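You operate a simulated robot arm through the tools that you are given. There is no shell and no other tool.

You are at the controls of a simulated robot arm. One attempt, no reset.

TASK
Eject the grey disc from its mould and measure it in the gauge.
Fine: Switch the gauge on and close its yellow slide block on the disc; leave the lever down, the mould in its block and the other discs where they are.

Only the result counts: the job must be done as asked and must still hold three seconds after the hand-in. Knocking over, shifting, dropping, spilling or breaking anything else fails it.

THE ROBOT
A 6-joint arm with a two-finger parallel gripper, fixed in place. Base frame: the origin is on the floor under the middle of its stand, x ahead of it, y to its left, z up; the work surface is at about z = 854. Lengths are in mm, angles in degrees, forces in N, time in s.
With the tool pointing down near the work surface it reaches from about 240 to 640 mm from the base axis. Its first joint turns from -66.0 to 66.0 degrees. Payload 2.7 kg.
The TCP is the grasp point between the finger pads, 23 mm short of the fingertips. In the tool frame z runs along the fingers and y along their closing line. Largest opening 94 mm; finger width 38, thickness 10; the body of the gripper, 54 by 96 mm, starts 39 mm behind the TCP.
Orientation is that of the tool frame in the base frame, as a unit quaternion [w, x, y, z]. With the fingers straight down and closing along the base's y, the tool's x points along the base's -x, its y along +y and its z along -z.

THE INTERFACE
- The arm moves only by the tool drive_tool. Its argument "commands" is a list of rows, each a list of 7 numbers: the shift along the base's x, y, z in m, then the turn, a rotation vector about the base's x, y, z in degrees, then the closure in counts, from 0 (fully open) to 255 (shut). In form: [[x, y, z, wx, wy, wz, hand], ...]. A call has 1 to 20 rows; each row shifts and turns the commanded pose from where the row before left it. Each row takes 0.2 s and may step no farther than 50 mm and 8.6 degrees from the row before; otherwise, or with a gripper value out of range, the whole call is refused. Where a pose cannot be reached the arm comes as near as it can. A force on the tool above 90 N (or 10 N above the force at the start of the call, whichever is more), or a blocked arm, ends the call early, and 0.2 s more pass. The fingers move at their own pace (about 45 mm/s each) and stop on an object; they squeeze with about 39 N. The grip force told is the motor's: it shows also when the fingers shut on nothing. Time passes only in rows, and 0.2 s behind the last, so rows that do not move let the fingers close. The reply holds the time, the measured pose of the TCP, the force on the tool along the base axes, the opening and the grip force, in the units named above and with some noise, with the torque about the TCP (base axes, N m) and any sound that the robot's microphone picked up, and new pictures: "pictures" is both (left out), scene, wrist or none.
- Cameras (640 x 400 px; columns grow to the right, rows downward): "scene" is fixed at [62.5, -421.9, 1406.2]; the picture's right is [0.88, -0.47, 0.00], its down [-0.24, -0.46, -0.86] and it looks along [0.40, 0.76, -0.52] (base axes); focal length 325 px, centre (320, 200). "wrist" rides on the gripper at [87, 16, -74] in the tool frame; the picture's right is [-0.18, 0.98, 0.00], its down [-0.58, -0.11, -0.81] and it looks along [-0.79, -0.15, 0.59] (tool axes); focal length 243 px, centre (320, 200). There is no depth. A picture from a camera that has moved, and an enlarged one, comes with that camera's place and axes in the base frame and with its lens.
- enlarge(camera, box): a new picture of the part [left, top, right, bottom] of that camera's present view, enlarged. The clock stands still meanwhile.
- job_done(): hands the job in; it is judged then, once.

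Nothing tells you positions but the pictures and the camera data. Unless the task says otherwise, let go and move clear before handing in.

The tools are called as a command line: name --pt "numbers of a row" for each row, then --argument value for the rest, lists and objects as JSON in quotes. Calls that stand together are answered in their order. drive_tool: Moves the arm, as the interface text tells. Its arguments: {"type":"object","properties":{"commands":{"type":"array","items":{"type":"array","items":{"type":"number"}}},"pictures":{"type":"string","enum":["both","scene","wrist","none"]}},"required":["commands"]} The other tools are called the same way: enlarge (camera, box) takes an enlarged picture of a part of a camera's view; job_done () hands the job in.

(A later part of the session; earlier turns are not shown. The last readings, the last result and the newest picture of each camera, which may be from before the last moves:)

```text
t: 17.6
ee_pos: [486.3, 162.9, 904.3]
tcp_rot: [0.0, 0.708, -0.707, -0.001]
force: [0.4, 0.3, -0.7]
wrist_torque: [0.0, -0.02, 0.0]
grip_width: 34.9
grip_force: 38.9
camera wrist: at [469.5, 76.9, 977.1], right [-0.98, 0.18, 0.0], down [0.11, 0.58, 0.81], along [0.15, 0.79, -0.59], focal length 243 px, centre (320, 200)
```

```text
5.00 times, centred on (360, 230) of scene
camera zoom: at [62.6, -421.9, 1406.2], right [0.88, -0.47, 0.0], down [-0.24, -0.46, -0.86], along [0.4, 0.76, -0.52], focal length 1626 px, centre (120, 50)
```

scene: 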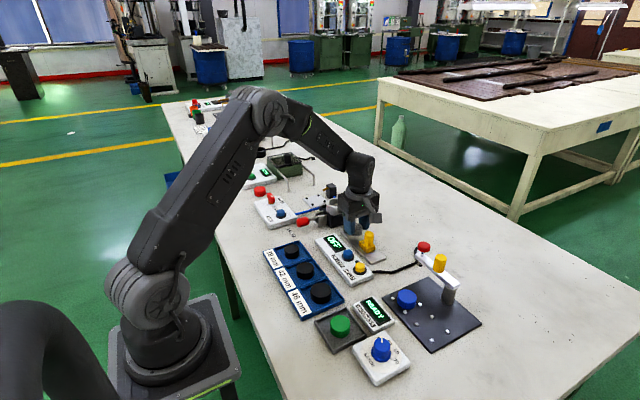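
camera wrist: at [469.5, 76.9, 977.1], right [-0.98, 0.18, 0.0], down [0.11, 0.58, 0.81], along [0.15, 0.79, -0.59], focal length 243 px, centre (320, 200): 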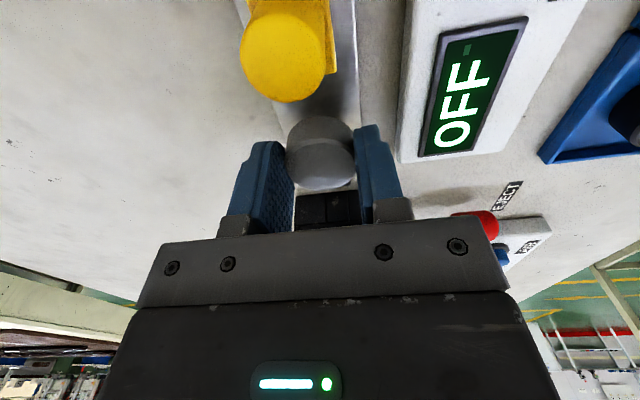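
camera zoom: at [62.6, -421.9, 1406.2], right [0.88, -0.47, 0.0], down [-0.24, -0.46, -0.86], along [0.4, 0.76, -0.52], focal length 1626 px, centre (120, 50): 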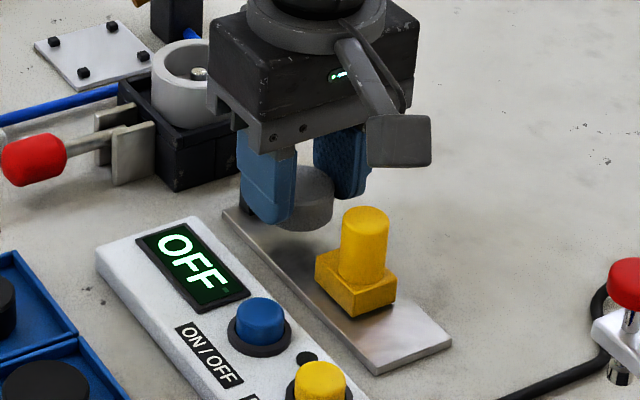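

The view is aligned, with the disc over the rail between anvil and slide. I'll lower further in small steps and watch the force for contact with the plate.

drive_tool --pt "-0.0005 0.001 -0.004 0 0 0 255" --pt "0 0 -0.004 0 0 0 255" --pt "0 0 -0.002 0 0 0 255" --pt "0 0 0 0 0 0 255" --pictures "both"

enlarge --camera "scene" --box '[320, 190, 400, 270]'

enlarge --camera "wrist" --box '[160, 0, 480, 240]'

```text
t: 18.6
ee_pos: [484.8, 163.3, 894.7]
tcp_rot: [0.001, 0.707, -0.707, -0.002]
force: [0.7, -0.1, -0.9]
wrist_torque: [0.0, 0.01, -0.01]
grip_width: 35.3
grip_force: 39.0
camera wrist: at [468.5, 78.2, 968.5], right [-0.98, 0.18, 0.0], down [0.11, 0.58, 0.81], along [0.15, 0.79, -0.59], focal length 243 px, centre (320, 200)
```

scene: 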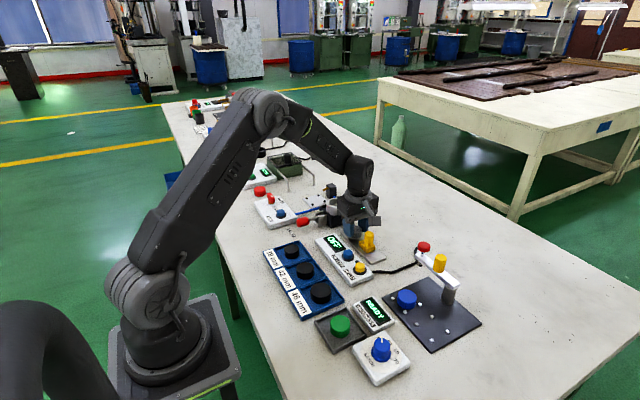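
wrist: 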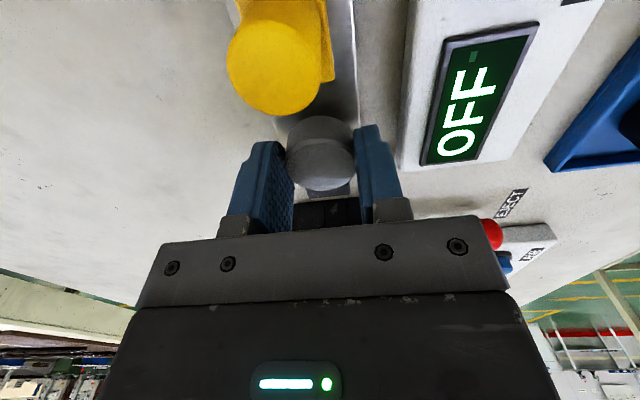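

```text
5.00 times, centred on (360, 230) of scene
camera zoom: at [62.6, -421.9, 1406.2], right [0.88, -0.47, 0.0], down [-0.24, -0.46, -0.86], along [0.4, 0.76, -0.52], focal length 1626 px, centre (120, 50)
```

zoom: 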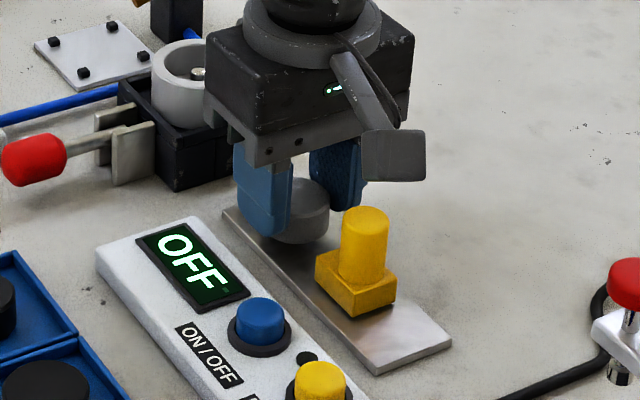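

```text
1.67 times, centred on (320, 120) of wrist
camera zoom: at [468.5, 78.2, 968.5], right [-0.98, 0.18, 0.0], down [0.11, 0.58, 0.81], along [0.15, 0.79, -0.59], focal length 404 px, centre (320, 333)
```

zoom: 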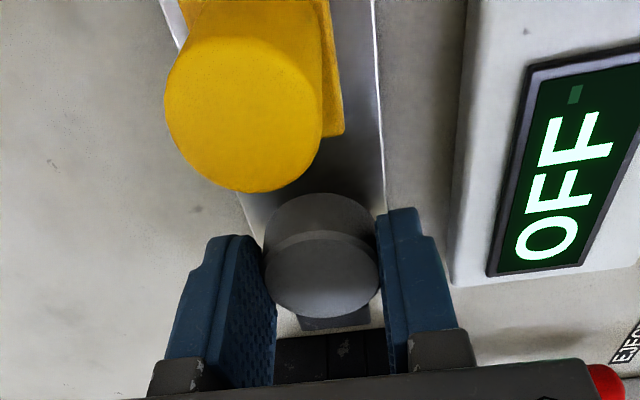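

There's no contact yet. I'll continue down in 1–1.5 mm steps.

drive_tool --pt "0 0 -0.0015 0 0 0 255" --pt "0 0 -0.0015 0 0 0 255" --pt "0 0 -0.0015 0 0 0 255" --pt "0 0 0 0 0 0 255" --pictures "none"

```text
t: 19.6
ee_pos: [483.6, 163.2, 889.7]
tcp_rot: [0.0, -0.707, 0.707, 0.001]
force: [-0.3, 0.0, -0.9]
wrist_torque: [-0.01, -0.01, -0.01]
grip_width: 35.5
grip_force: 38.9
```

drive_tool --pt "0 0 -0.001 0 0 0 255" --pt "0 0 -0.001 0 0 0 255" --pt "0 0 -0.001 0 0 0 255" --pt "0 0 0 0 0 0 255" --pictures "scene"

enlarge --camera "scene" --box '[330, 205, 390, 255]'

```text
t: 20.6
ee_pos: [485.2, 164.7, 888.6]
tcp_rot: [0.001, -0.707, 0.707, 0.001]
force: [-0.6, -0.7, 0.7]
wrist_torque: [0.0, 0.02, 0.02]
grip_width: 35.2
grip_force: 38.4
```

scene: 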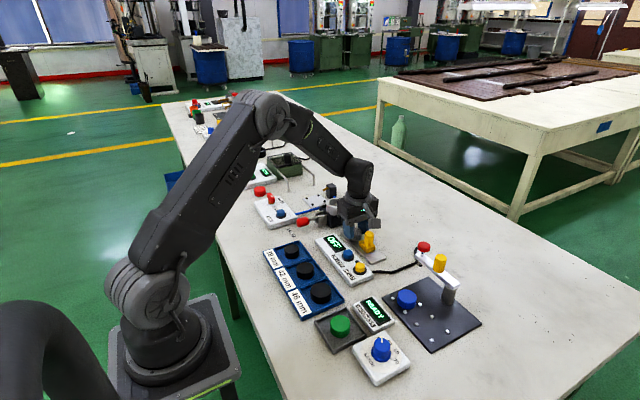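

```text
8.00 times, centred on (360, 230) of scene
camera zoom: at [62.5, -421.9, 1406.2], right [0.88, -0.47, 0.0], down [-0.24, -0.46, -0.86], along [0.4, 0.76, -0.52], focal length 2602 px, centre (0, -40)
```

zoom: 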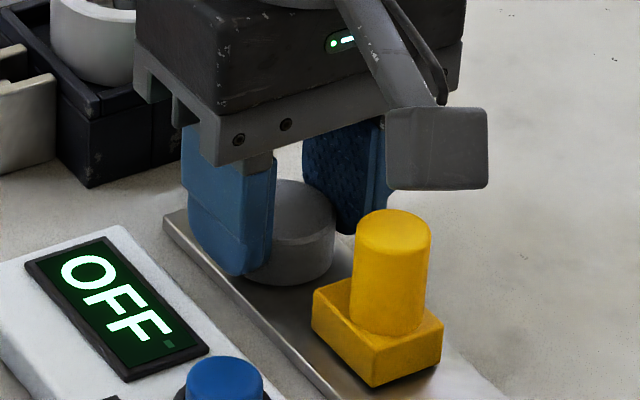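

drive_tool --pt "0 0 -0.001 0 0 0 255" --pt "0 0 -0.001 0 0 0 255" --pt "0 0 0 0 0 0 255" --pictures "none"

```text
t: 21.4
ee_pos: [485.1, 166.0, 887.6]
tcp_rot: [-0.002, 0.708, -0.707, 0.0]
force: [1.4, -5.3, 20.1]
wrist_torque: [-0.12, 0.04, 0.0]
grip_width: 35.3
grip_force: 38.9
```

Contact with the plate shows as 20 N. I'll ease up 1 mm, then open only partway (about 50 mm) so the fingers don't hit the gauge box.

drive_tool --pt "0 0 0.001 0 0 0 255" --pt "0 0 0.0003 0 0 0 255" --pt "0 0 0 0 0 0 120" --pt "0 0 0 0 0 0 120" --pt "0 0 0 0 0 0 120" --pictures "both"

enlarge --camera "wrist" --box '[160, 0, 480, 240]'

enlarge --camera "scene" --box '[330, 205, 390, 255]'

```text
t: 22.6
ee_pos: [482.6, 164.4, 886.8]
tcp_rot: [0.0, -0.707, 0.708, 0.001]
force: [0.5, 0.2, 1.2]
wrist_torque: [0.02, -0.01, 0.03]
grip_width: 49.6
grip_force: 0.0
camera wrist: at [467.9, 78.5, 960.2], right [-0.98, 0.18, 0.0], down [0.11, 0.58, 0.81], along [0.15, 0.79, -0.59], focal length 243 px, centre (320, 200)
```

scene: 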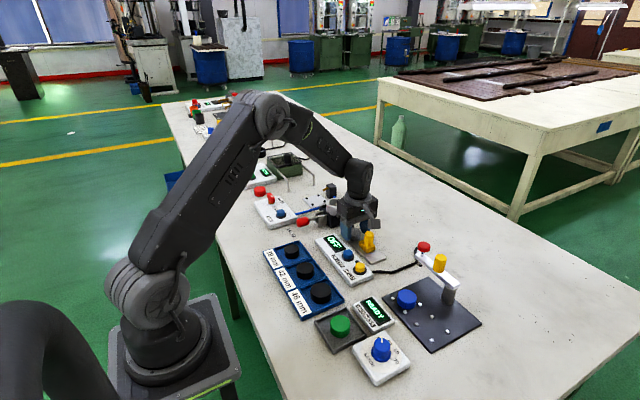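
wrist: 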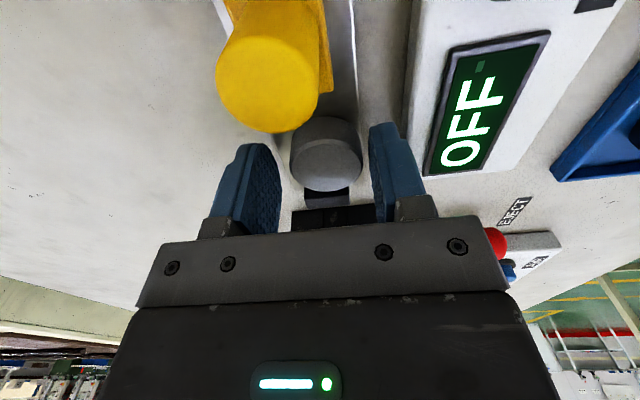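

```text
1.67 times, centred on (320, 120) of wrist
camera zoom: at [467.9, 78.5, 960.2], right [-0.98, 0.18, 0.0], down [0.11, 0.58, 0.81], along [0.15, 0.79, -0.59], focal length 404 px, centre (320, 333)
```

zoom: 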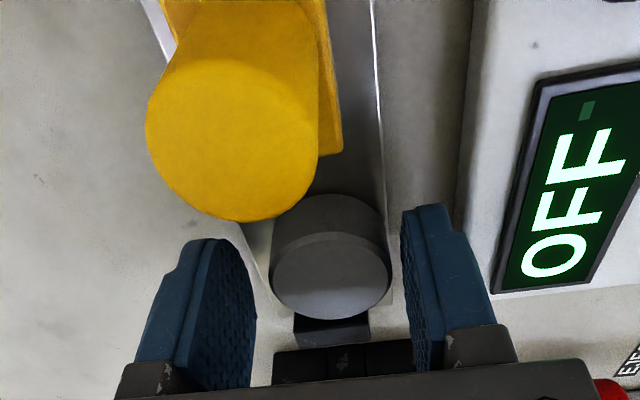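

```text
8.00 times, centred on (360, 230) of scene
camera zoom: at [62.5, -421.9, 1406.2], right [0.88, -0.47, 0.0], down [-0.24, -0.46, -0.86], along [0.4, 0.76, -0.52], focal length 2602 px, centre (0, -40)
```

zoom: 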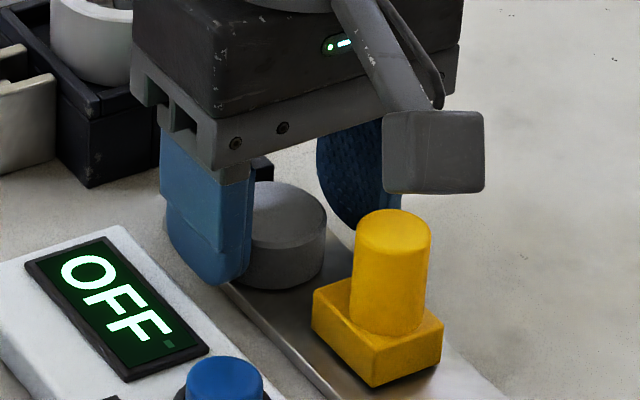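

The disc stands flat on the plate between anvil and slide, but about 4 mm toward −x of the rail's centre line. I'll nudge it toward the centre with the −x finger while still straddling it.

drive_tool --pt "0.003 0 0.0005 0 0 0 120" --pt "0 0 0 0 0 0 120" --pictures "wrist"

enlarge --camera "wrist" --box '[160, 0, 480, 240]'

```text
t: 23.2
ee_pos: [486.2, 164.7, 887.2]
tcp_rot: [0.001, -0.707, 0.707, 0.001]
force: [0.6, 0.1, -0.6]
wrist_torque: [0.01, -0.01, 0.03]
grip_width: 49.8
grip_force: 0.5
camera wrist: at [471.1, 78.5, 960.5], right [-0.98, 0.18, 0.0], down [0.11, 0.58, 0.81], along [0.15, 0.79, -0.59], focal length 243 px, centre (320, 200)
```

wrist: 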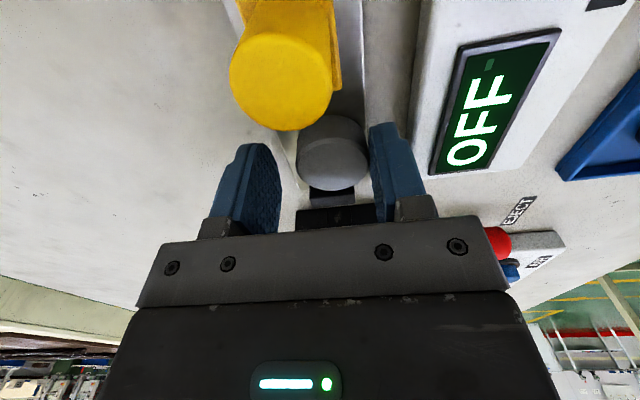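

```text
1.67 times, centred on (320, 120) of wrist
camera zoom: at [471.1, 78.5, 960.5], right [-0.98, 0.18, 0.0], down [0.11, 0.58, 0.81], along [0.15, 0.79, -0.59], focal length 404 px, centre (320, 333)
```

zoom: 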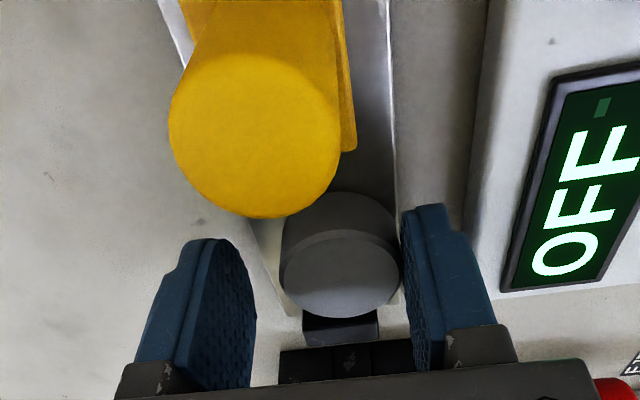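

drive_tool --pt "0.0015 0 0 0 0 0 120" --pt "0.0015 0 0 0 0 0 120" --pt "0.0015 0 0 0 0 0 120" --pt "0.0015 0 0 0 0 0 120" --pt "0 0 0 0 0 0 120" --pictures "wrist"

enlarge --camera "wrist" --box '[160, 0, 480, 240]'

```text
t: 24.4
ee_pos: [493.3, 165.3, 886.9]
tcp_rot: [-0.001, 0.707, -0.707, -0.001]
force: [-0.5, 0.1, -0.6]
wrist_torque: [0.0, 0.01, -0.05]
grip_width: 49.8
grip_force: 0.0
camera wrist: at [477.6, 78.7, 961.1], right [-0.98, 0.18, 0.0], down [0.11, 0.58, 0.81], along [0.15, 0.79, -0.59], focal length 243 px, centre (320, 200)
```

wrist: 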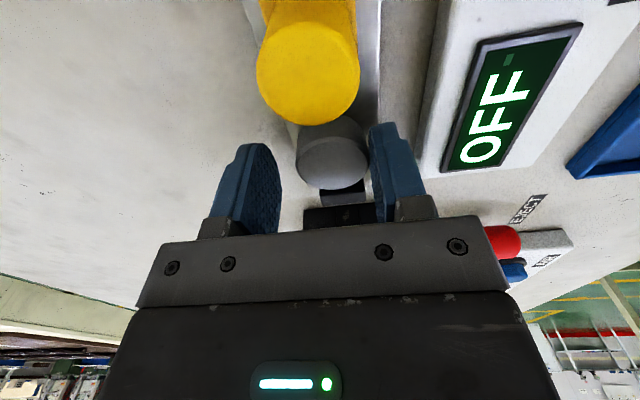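

```text
1.67 times, centred on (320, 120) of wrist
camera zoom: at [477.6, 78.7, 961.1], right [-0.98, 0.18, 0.0], down [0.11, 0.58, 0.81], along [0.15, 0.79, -0.59], focal length 404 px, centre (320, 333)
```

zoom: 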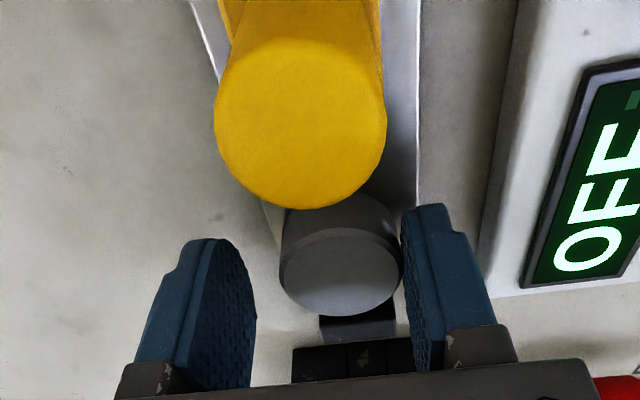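

The disc is now lined up with the anvil. I'll re-centre the fingers around it, lift straight up and look.

drive_tool --pt "-0.003 0 0 0 0 0 120" --pt "-0.0025 0 0 0 0 0 120" --pt "0 0 0.005 0 0 0 120" --pt "0 0 0.015 0 0 0 120" --pt "0 0 0.03 0 0 0 120" --pt "0 0 0.04 0 0 0 120" --pt "0 0 0.02 0 0 0 120" --pt "0 0 0 0 0 0 120" --pictures "both"

enlarge --camera "scene" --box '[310, 190, 410, 290]'

enlarge --camera "wrist" --box '[200, 0, 440, 180]'

```text
t: 26.2
ee_pos: [488.2, 165.4, 998.2]
tcp_rot: [-0.001, 0.707, -0.707, -0.001]
force: [-0.8, -0.1, 1.2]
wrist_torque: [0.01, 0.01, 0.0]
grip_width: 49.9
grip_force: 0.0
camera wrist: at [472.6, 79.1, 1071.2], right [-0.98, 0.18, 0.0], down [0.11, 0.58, 0.81], along [0.15, 0.79, -0.59], focal length 243 px, centre (320, 200)
```

scene: 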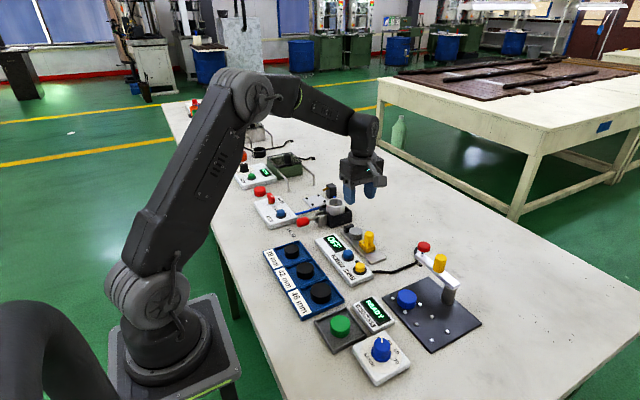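
wrist: 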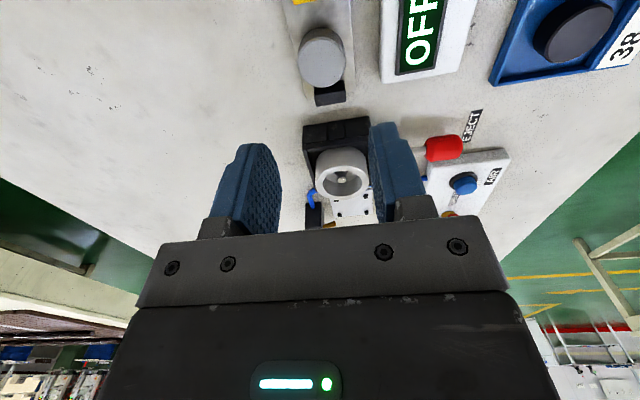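

```text
4.00 times, centred on (360, 240) of scene
camera zoom: at [62.5, -421.9, 1406.2], right [0.88, -0.47, 0.0], down [-0.24, -0.46, -0.86], along [0.4, 0.76, -0.52], focal length 1301 px, centre (160, 40)
```

zoom: 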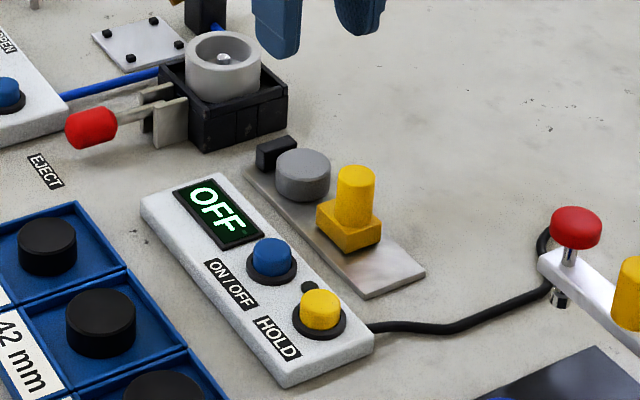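

```text
2.22 times, centred on (320, 90) of wrist
camera zoom: at [472.6, 79.1, 1071.2], right [-0.98, 0.18, 0.0], down [0.11, 0.58, 0.81], along [0.15, 0.79, -0.59], focal length 539 px, centre (320, 444)
```

zoom: 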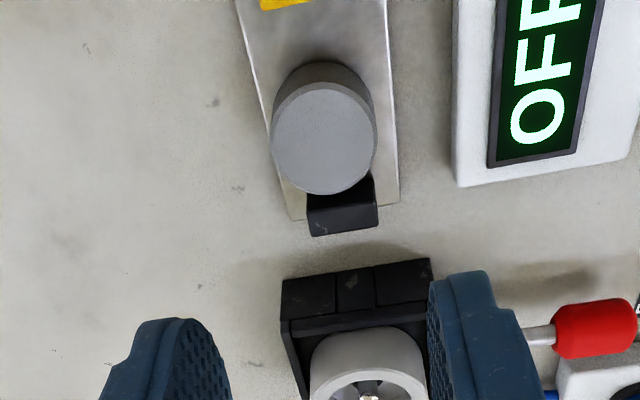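

The disc stands squarely on the rail near the anvil. Next is the blue ON/OFF button, at about (416, 97, 880). I'll close the fingers and hover above it.

drive_tool --pt "-0.024 -0.0233 0 0 0 0 255" --pt "-0.024 -0.0233 0 0 0 0 255" --pt "-0.024 -0.0233 -0.02 0 0 0 255" --pt "0 0 -0.025 0 0 0 255" --pt "0 0 0 0 0 0 255" --pictures "both"

enlarge --camera "wrist" --box '[200, 0, 440, 180]'

enlarge --camera "scene" --box '[300, 190, 400, 290]'

```text
t: 27.4
ee_pos: [417.3, 95.2, 951.6]
tcp_rot: [0.001, -0.707, 0.707, 0.001]
force: [-0.2, -0.2, -0.8]
wrist_torque: [-0.01, 0.02, 0.0]
grip_width: 0.1
grip_force: 38.8
camera wrist: at [401.4, 8.7, 1025.2], right [-0.98, 0.18, 0.0], down [0.11, 0.58, 0.81], along [0.15, 0.79, -0.59], focal length 243 px, centre (320, 200)
```

scene: 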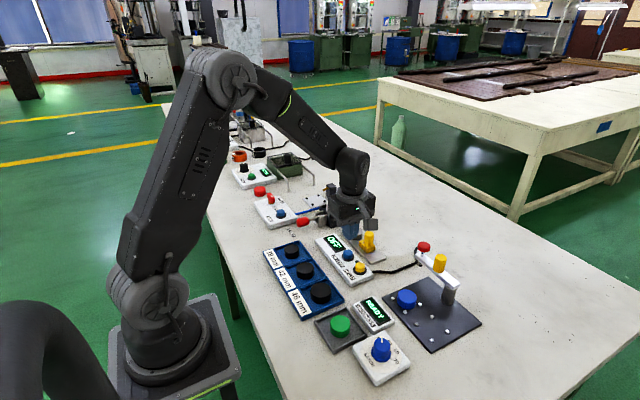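
wrist: 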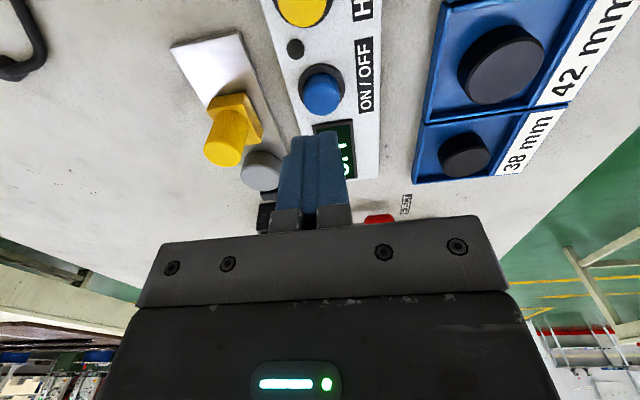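

```text
2.22 times, centred on (320, 90) of wrist
camera zoom: at [401.4, 8.7, 1025.2], right [-0.98, 0.18, 0.0], down [0.11, 0.58, 0.81], along [0.15, 0.79, -0.59], focal length 539 px, centre (320, 444)
```

zoom: 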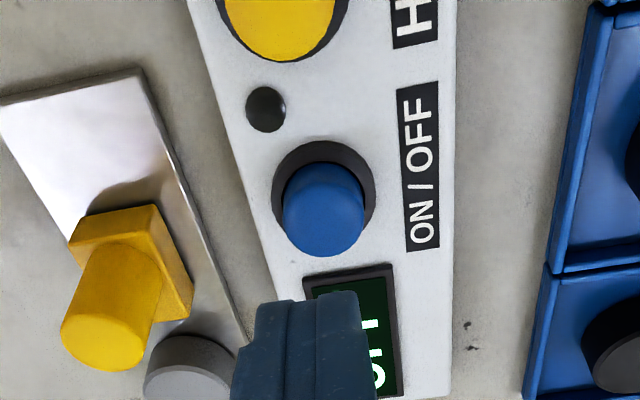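

```text
4.00 times, centred on (350, 240) of scene
camera zoom: at [62.5, -421.9, 1406.2], right [0.88, -0.47, 0.0], down [-0.24, -0.46, -0.86], along [0.4, 0.76, -0.52], focal length 1301 px, centre (200, 40)
```

zoom: 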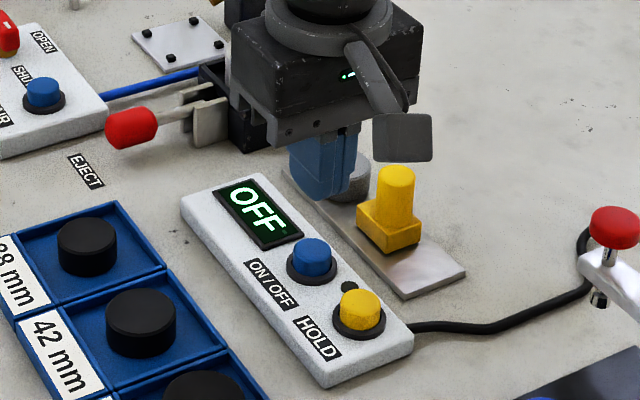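

The closed fingertips are directly above the ON/OFF button at (416, 95). I'll descend close to it, then press in small steps.

drive_tool --pt "-0.001 0 -0.02 0 0 0 255" --pt "0 0 -0.015 0 0 0 255" --pt "0 0 -0.006 0 0 0 255" --pt "0 0 0 0 0 0 255" --pictures "scene"

enlarge --camera "scene" --box '[310, 205, 390, 285]'

```text
t: 28.4
ee_pos: [414.5, 96.0, 910.8]
tcp_rot: [0.001, -0.707, 0.707, 0.0]
force: [0.0, -0.5, 0.8]
wrist_torque: [-0.04, -0.03, -0.02]
grip_width: 0.2
grip_force: 38.7
```

scene: 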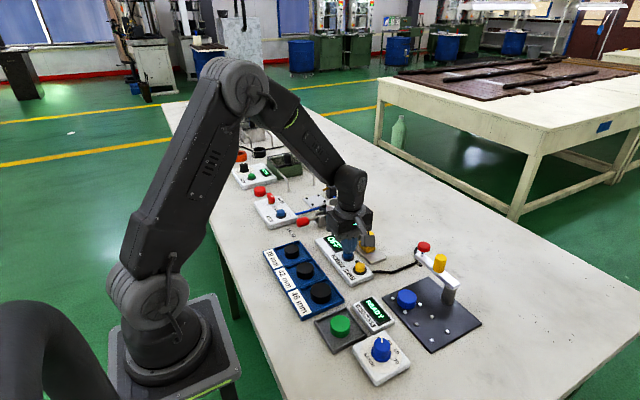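

```text
5.00 times, centred on (350, 245) of scene
camera zoom: at [62.5, -421.9, 1406.2], right [0.88, -0.47, 0.0], down [-0.24, -0.46, -0.86], along [0.4, 0.76, -0.52], focal length 1626 px, centre (170, -25)
```

zoom: 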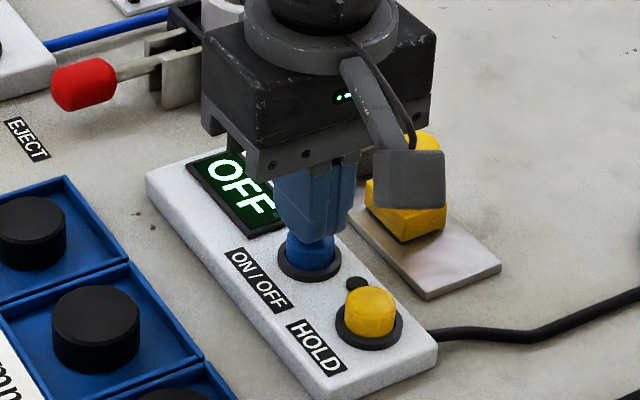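

drive_tool --pt "0 0 -0.002 0 0 0 255" --pt "0 0 -0.002 0 0 0 255" --pt "0 0 -0.002 0 0 0 255" --pt "0 0 0 0 0 0 255" --pictures "scene"

enlarge --camera "scene" --box '[310, 205, 390, 285]'

```text
t: 29.4
ee_pos: [414.0, 94.3, 904.1]
tcp_rot: [0.0, -0.707, 0.708, 0.001]
force: [1.1, 0.4, 1.5]
wrist_torque: [-0.01, -0.08, -0.01]
grip_width: 0.0
grip_force: 39.5
```

scene: 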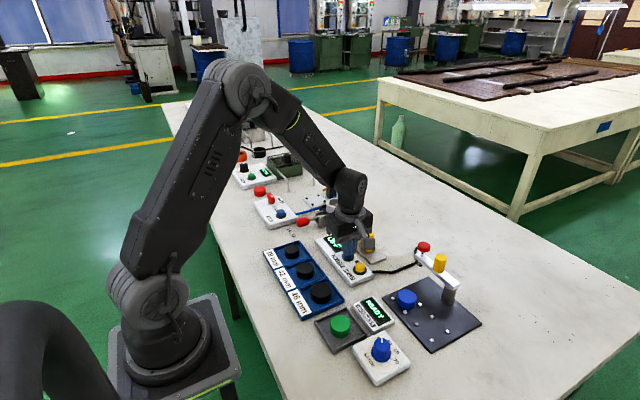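

```text
5.00 times, centred on (350, 245) of scene
camera zoom: at [62.5, -421.9, 1406.2], right [0.88, -0.47, 0.0], down [-0.24, -0.46, -0.86], along [0.4, 0.76, -0.52], focal length 1626 px, centre (170, -25)
```

zoom: 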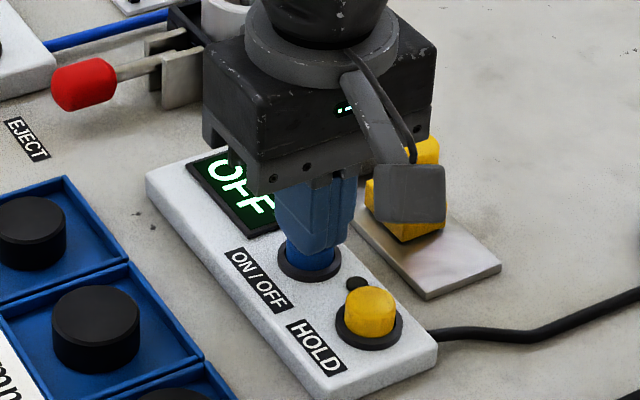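

drive_tool --pt "0 0 -0.001 0 0 0 255" --pt "0 0 -0.001 0 0 0 255" --pt "0 0 0 0 0 0 255" --pictures "scene"

enlarge --camera "scene" --box '[310, 205, 390, 285]'

```text
t: 30.2
ee_pos: [414.2, 93.9, 904.3]
tcp_rot: [0.001, -0.707, 0.707, 0.002]
force: [1.3, -0.2, 0.8]
wrist_torque: [-0.02, -0.01, 0.01]
grip_width: 0.0
grip_force: 38.9
heard: click
```

scene: 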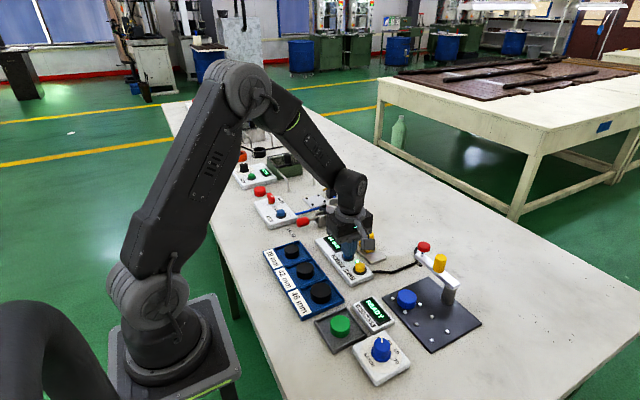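

```text
5.00 times, centred on (350, 245) of scene
camera zoom: at [62.5, -421.9, 1406.2], right [0.88, -0.47, 0.0], down [-0.24, -0.46, -0.86], along [0.4, 0.76, -0.52], focal length 1626 px, centre (170, -25)
```

zoom: 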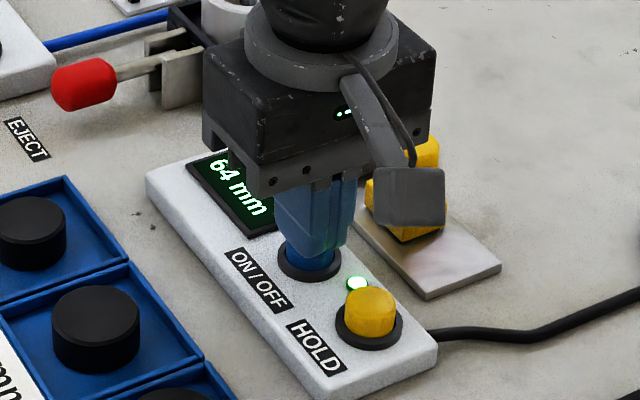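

I heard a click: the gauge is on, its LED is lit and it reads 64 mm. I'll lift off, turn the tool back to its original yaw (camera toward the robot, away from the hardness stand) and move behind the slide at about (485, 62).

drive_tool --pt "0 0 0.005 0 0 0 255" --pt "0 0 0.03 0 0 0 255" --pt "0 0 0.038 0 0 0 255" --pt "0.00636 -0.003 0 0 0 -8.1818 255" --pt "0.00636 -0.003 0 0 0 -8.1818 255" --pt "0.00636 -0.003 0 0 0 -8.1818 255" --pt "0.00636 -0.003 0 0 0 -8.1818 255" --pt "0.00636 -0.003 0 0 0 -8.1818 255" --pt "0.00636 -0.003 0 0 0 -8.1818 255" --pt "0.00636 -0.003 0 0 0 -8.1818 255" --pt "0.00636 -0.003 0 0 0 -8.1818 255" --pt "0.00636 -0.003 0 0 0 -8.1818 255" --pt "0.00636 -0.003 0 0 0 -8.1818 255" --pt "0.00636 -0.003 0 0 0 -8.1818 255" --pt "0 0 0 0 0 0 255" --pictures "both"

enlarge --camera "wrist" --box '[240, 40, 480, 220]'

enlarge --camera "scene" --box '[310, 190, 450, 290]'

```text
t: 33.4
ee_pos: [484.4, 62.1, 975.7]
tcp_rot: [0.001, 0.001, 1.0, 0.0]
force: [0.0, 0.2, -0.6]
wrist_torque: [0.01, 0.03, -0.01]
grip_width: 0.1
grip_force: 39.5
camera wrist: at [398.4, 78.1, 1049.6], right [0.19, 0.98, 0.0], down [0.58, -0.11, 0.81], along [0.79, -0.15, -0.59], focal length 243 px, centre (320, 200)
```

scene: 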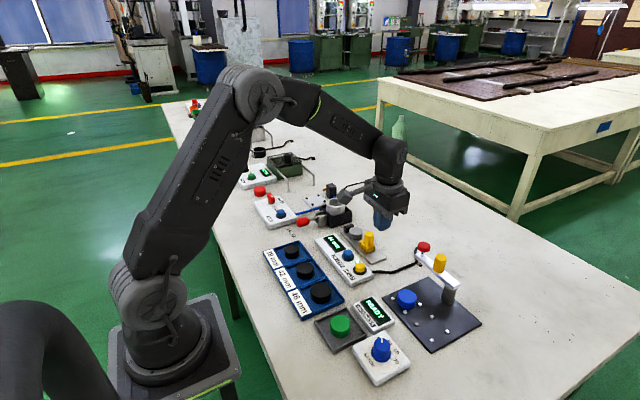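
wrist: 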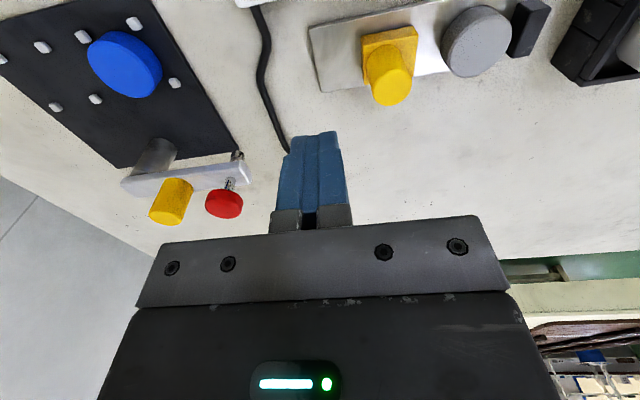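

```text
2.22 times, centred on (360, 130) of wrist
camera zoom: at [398.4, 78.1, 1049.6], right [0.19, 0.98, 0.0], down [0.58, -0.11, 0.81], along [0.79, -0.15, -0.59], focal length 539 px, centre (231, 356)
```

zoom: 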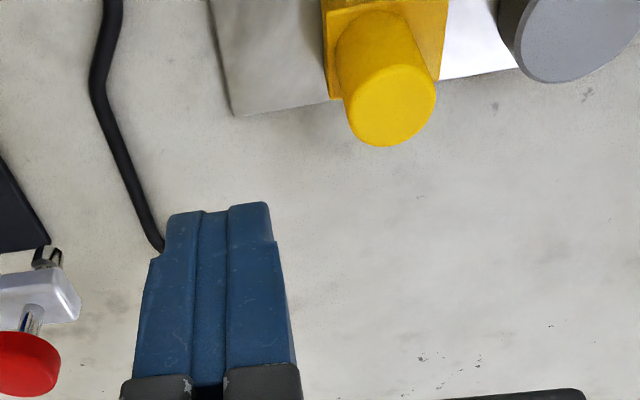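

```text
4.00 times, centred on (380, 240) of scene
camera zoom: at [62.5, -421.9, 1406.2], right [0.88, -0.47, 0.0], down [-0.24, -0.46, -0.86], along [0.4, 0.76, -0.52], focal length 1301 px, centre (80, 40)
```

zoom: 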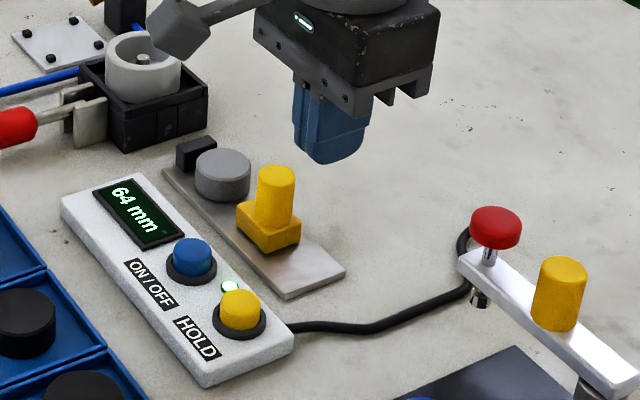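

The slide's rear face is at y≈94 and its knob is at (485, 107). I'll descend behind it so the tips are at about z 868, level with the slide block.

drive_tool --pt "0 0 -0.03 0 0 0 255" --pt "0 0 -0.03 0 0 0 255" --pt "0 0 -0.024 0 0 0 255" --pt "0 0 0 0 0 0 255" --pictures "both"

enlarge --camera "wrist" --box '[240, 20, 560, 220]'

enlarge --camera "scene" --box '[330, 210, 420, 280]'

```text
t: 34.4
ee_pos: [484.9, 63.1, 892.9]
tcp_rot: [0.002, -0.001, 1.0, 0.0]
force: [0.1, -0.3, 0.1]
wrist_torque: [-0.01, -0.01, -0.01]
grip_width: 0.0
grip_force: 39.4
camera wrist: at [398.6, 78.8, 966.5], right [0.18, 0.98, 0.0], down [0.58, -0.11, 0.81], along [0.79, -0.15, -0.59], focal length 243 px, centre (320, 200)
```

scene: 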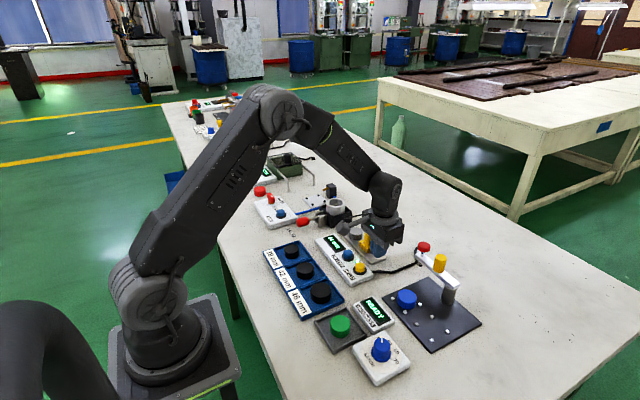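
wrist: 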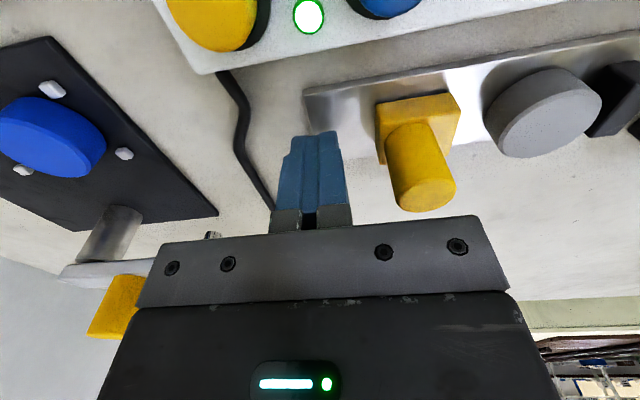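

```text
2.00 times, centred on (400, 120) of wrist
camera zoom: at [398.6, 78.8, 966.5], right [0.18, 0.98, 0.0], down [0.58, -0.11, 0.81], along [0.79, -0.15, -0.59], focal length 485 px, centre (160, 360)
```

zoom: 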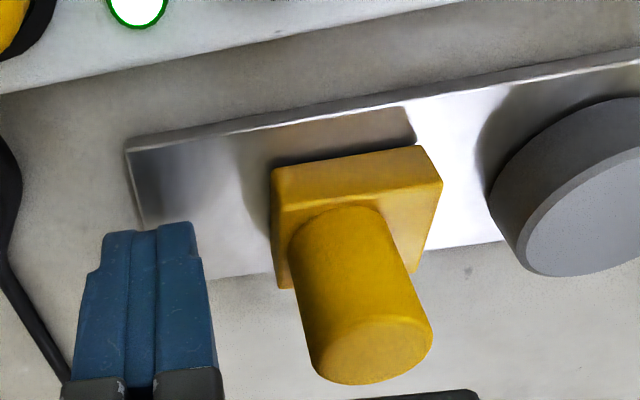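

```text
5.71 times, centred on (375, 245) of scene
camera zoom: at [62.6, -421.9, 1406.2], right [0.88, -0.47, 0.0], down [-0.24, -0.46, -0.86], along [0.4, 0.76, -0.52], focal length 1859 px, centre (6, -57)
```

zoom: 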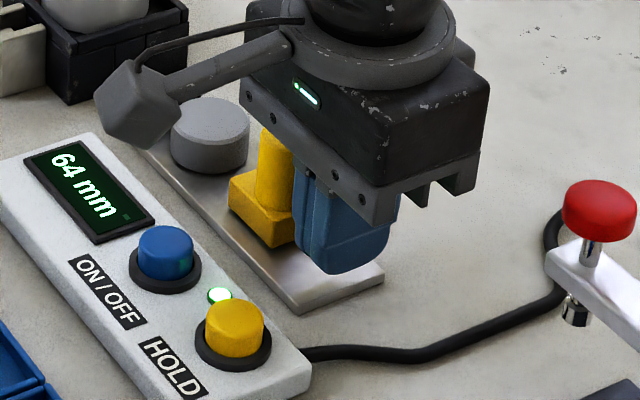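

The tool is behind the slide and the display still reads 64 mm. I'll push gently in +y and watch the force and the reading.

drive_tool --pt "0 0.006 0 0 0 0 255" --pt "0 0.006 0 0 0 0 255" --pt "0 0.005 0 0 0 0 255" --pt "0 0.004 0 0 0 0 255" --pt "0 0.004 0 0 0 0 255" --pt "0 0 0 0 0 0 255" --pictures "both"

enlarge --camera "wrist" --box '[240, 20, 560, 220]'

enlarge --camera "scene" --box '[320, 210, 410, 280]'

```text
t: 35.8
ee_pos: [485.8, 87.4, 892.6]
tcp_rot: [0.002, -0.001, 1.0, 0.0]
force: [0.2, 0.3, -1.3]
wrist_torque: [0.0, -0.02, 0.01]
grip_width: 0.2
grip_force: 39.2
camera wrist: at [399.3, 103.1, 966.5], right [0.18, 0.98, 0.0], down [0.58, -0.11, 0.81], along [0.79, -0.15, -0.59], focal length 243 px, centre (320, 200)
```

scene: 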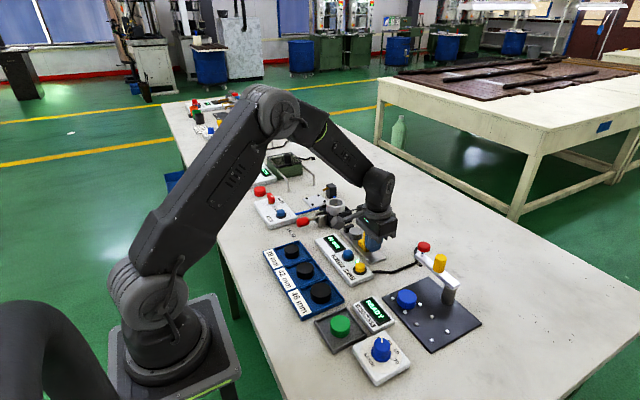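
wrist: 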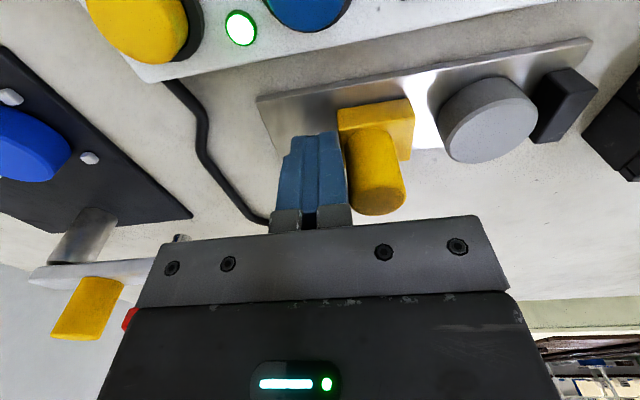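

```text
2.00 times, centred on (400, 120) of wrist
camera zoom: at [399.3, 103.1, 966.5], right [0.18, 0.98, 0.0], down [0.58, -0.11, 0.81], along [0.79, -0.15, -0.59], focal length 485 px, centre (160, 360)
```

zoom: 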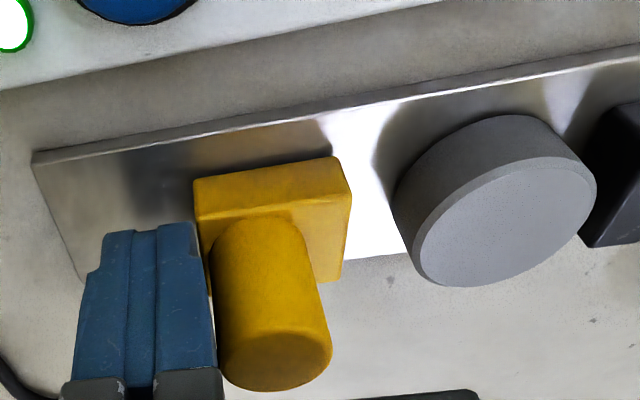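

```text
5.71 times, centred on (365, 245) of scene
camera zoom: at [62.6, -421.9, 1406.2], right [0.88, -0.47, 0.0], down [-0.24, -0.46, -0.86], along [0.4, 0.76, -0.52], focal length 1859 px, centre (63, -57)
```

zoom: 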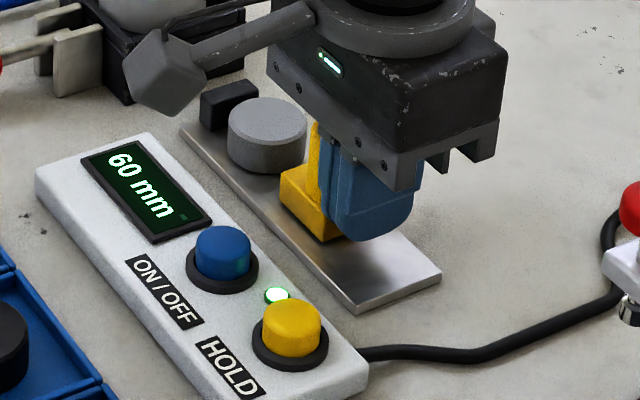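

The slide moves freely and the display now reads 60 mm. I'll continue pushing.

drive_tool --pt "0 0.003 0 0 0 0 255" --pt "0 0.003 0 0 0 0 255" --pt "0 0.003 0 0 0 0 255" --pt "0 0.003 0 0 0 0 255" --pt "0 0 0 0 0 0 255" --pictures "both"

enlarge --camera "wrist" --box '[240, 20, 560, 220]'

enlarge --camera "scene" --box '[320, 210, 410, 280]'

```text
t: 37.0
ee_pos: [486.1, 100.5, 892.2]
tcp_rot: [0.001, -0.001, 1.0, 0.0]
force: [0.2, -0.6, 1.3]
wrist_torque: [-0.01, -0.01, 0.02]
grip_width: 0.0
grip_force: 38.4
camera wrist: at [399.5, 115.4, 966.2], right [0.18, 0.98, 0.0], down [0.58, -0.11, 0.81], along [0.79, -0.15, -0.59], focal length 243 px, centre (320, 200)
```

scene: 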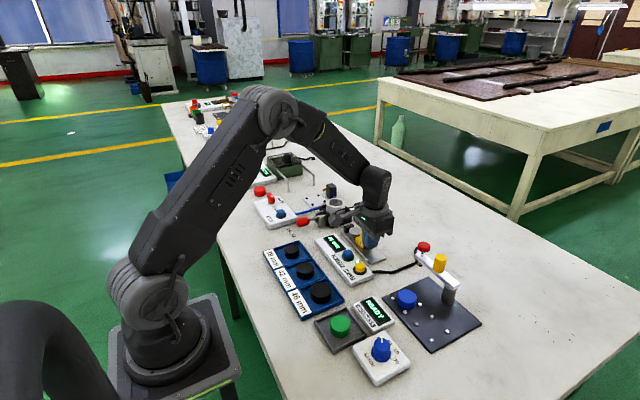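
wrist: 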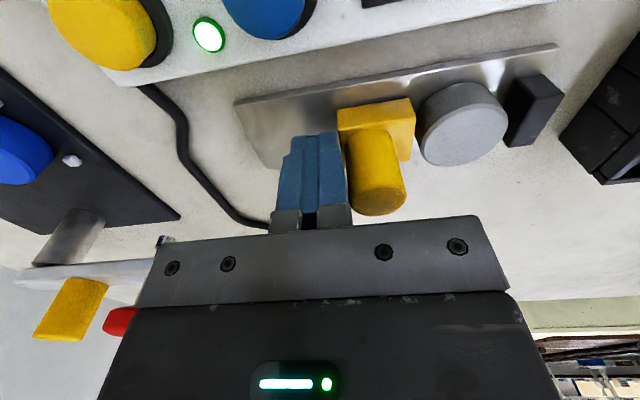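

```text
2.00 times, centred on (400, 120) of wrist
camera zoom: at [399.5, 115.4, 966.2], right [0.18, 0.98, 0.0], down [0.58, -0.11, 0.81], along [0.79, -0.15, -0.59], focal length 485 px, centre (160, 360)
```

zoom: 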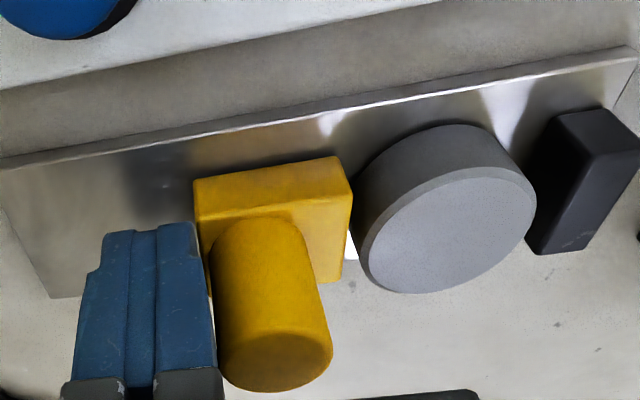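

```text
5.71 times, centred on (365, 245) of scene
camera zoom: at [62.5, -421.9, 1406.2], right [0.88, -0.47, 0.0], down [-0.24, -0.46, -0.86], along [0.4, 0.76, -0.52], focal length 1859 px, centre (63, -57)
```

zoom: 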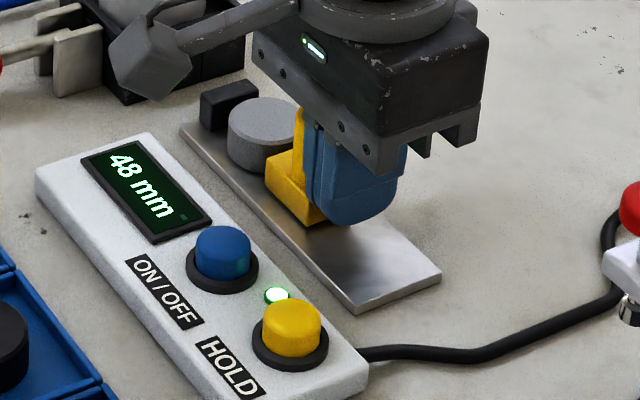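

The display reads 48 mm and the slide is about to touch the disc, with about 10 mm left to the anvil. I'll continue in smaller steps.

drive_tool --pt "0 0.002 0 0 0 0 255" --pt "0 0.002 0 0 0 0 255" --pt "0 0.002 0 0 0 0 255" --pt "0 0 0 0 0 0 255" --pictures "both"

enlarge --camera "wrist" --box '[240, 20, 560, 220]'

enlarge --camera "scene" --box '[320, 210, 410, 280]'

```text
t: 38.0
ee_pos: [485.5, 105.4, 892.1]
tcp_rot: [0.001, 0.0, 1.0, 0.0]
force: [0.2, -1.5, 0.2]
wrist_torque: [0.01, -0.01, -0.02]
grip_width: 0.0
grip_force: 38.6
camera wrist: at [399.5, 121.5, 965.9], right [0.18, 0.98, 0.0], down [0.58, -0.11, 0.81], along [0.79, -0.15, -0.59], focal length 243 px, centre (320, 200)
```

scene: 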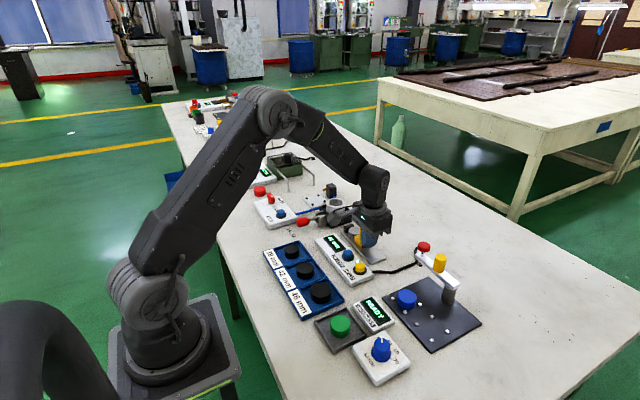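
wrist: 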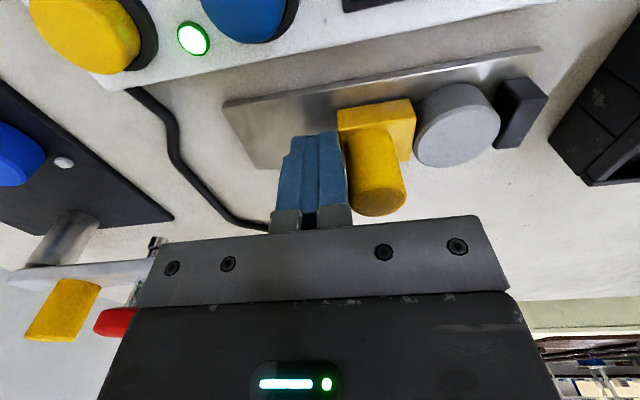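

```text
2.00 times, centred on (400, 120) of wrist
camera zoom: at [399.5, 121.5, 965.9], right [0.18, 0.98, 0.0], down [0.58, -0.11, 0.81], along [0.79, -0.15, -0.59], focal length 485 px, centre (160, 360)
```

zoom: 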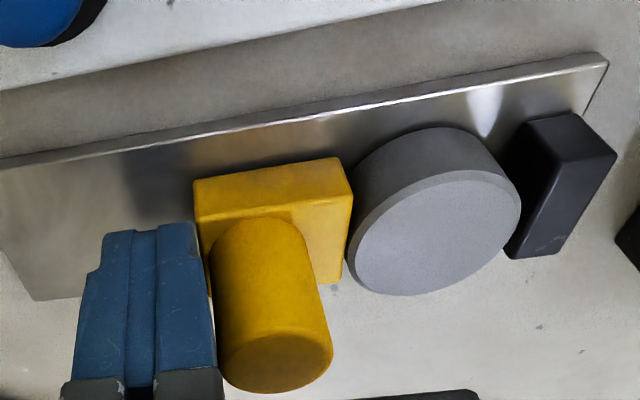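

```text
5.71 times, centred on (365, 245) of scene
camera zoom: at [62.5, -421.9, 1406.2], right [0.88, -0.47, 0.0], down [-0.24, -0.46, -0.86], along [0.4, 0.76, -0.52], focal length 1859 px, centre (63, -57)
```

zoom: 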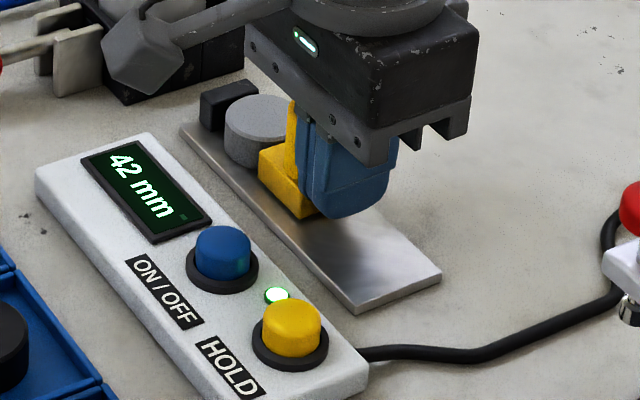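

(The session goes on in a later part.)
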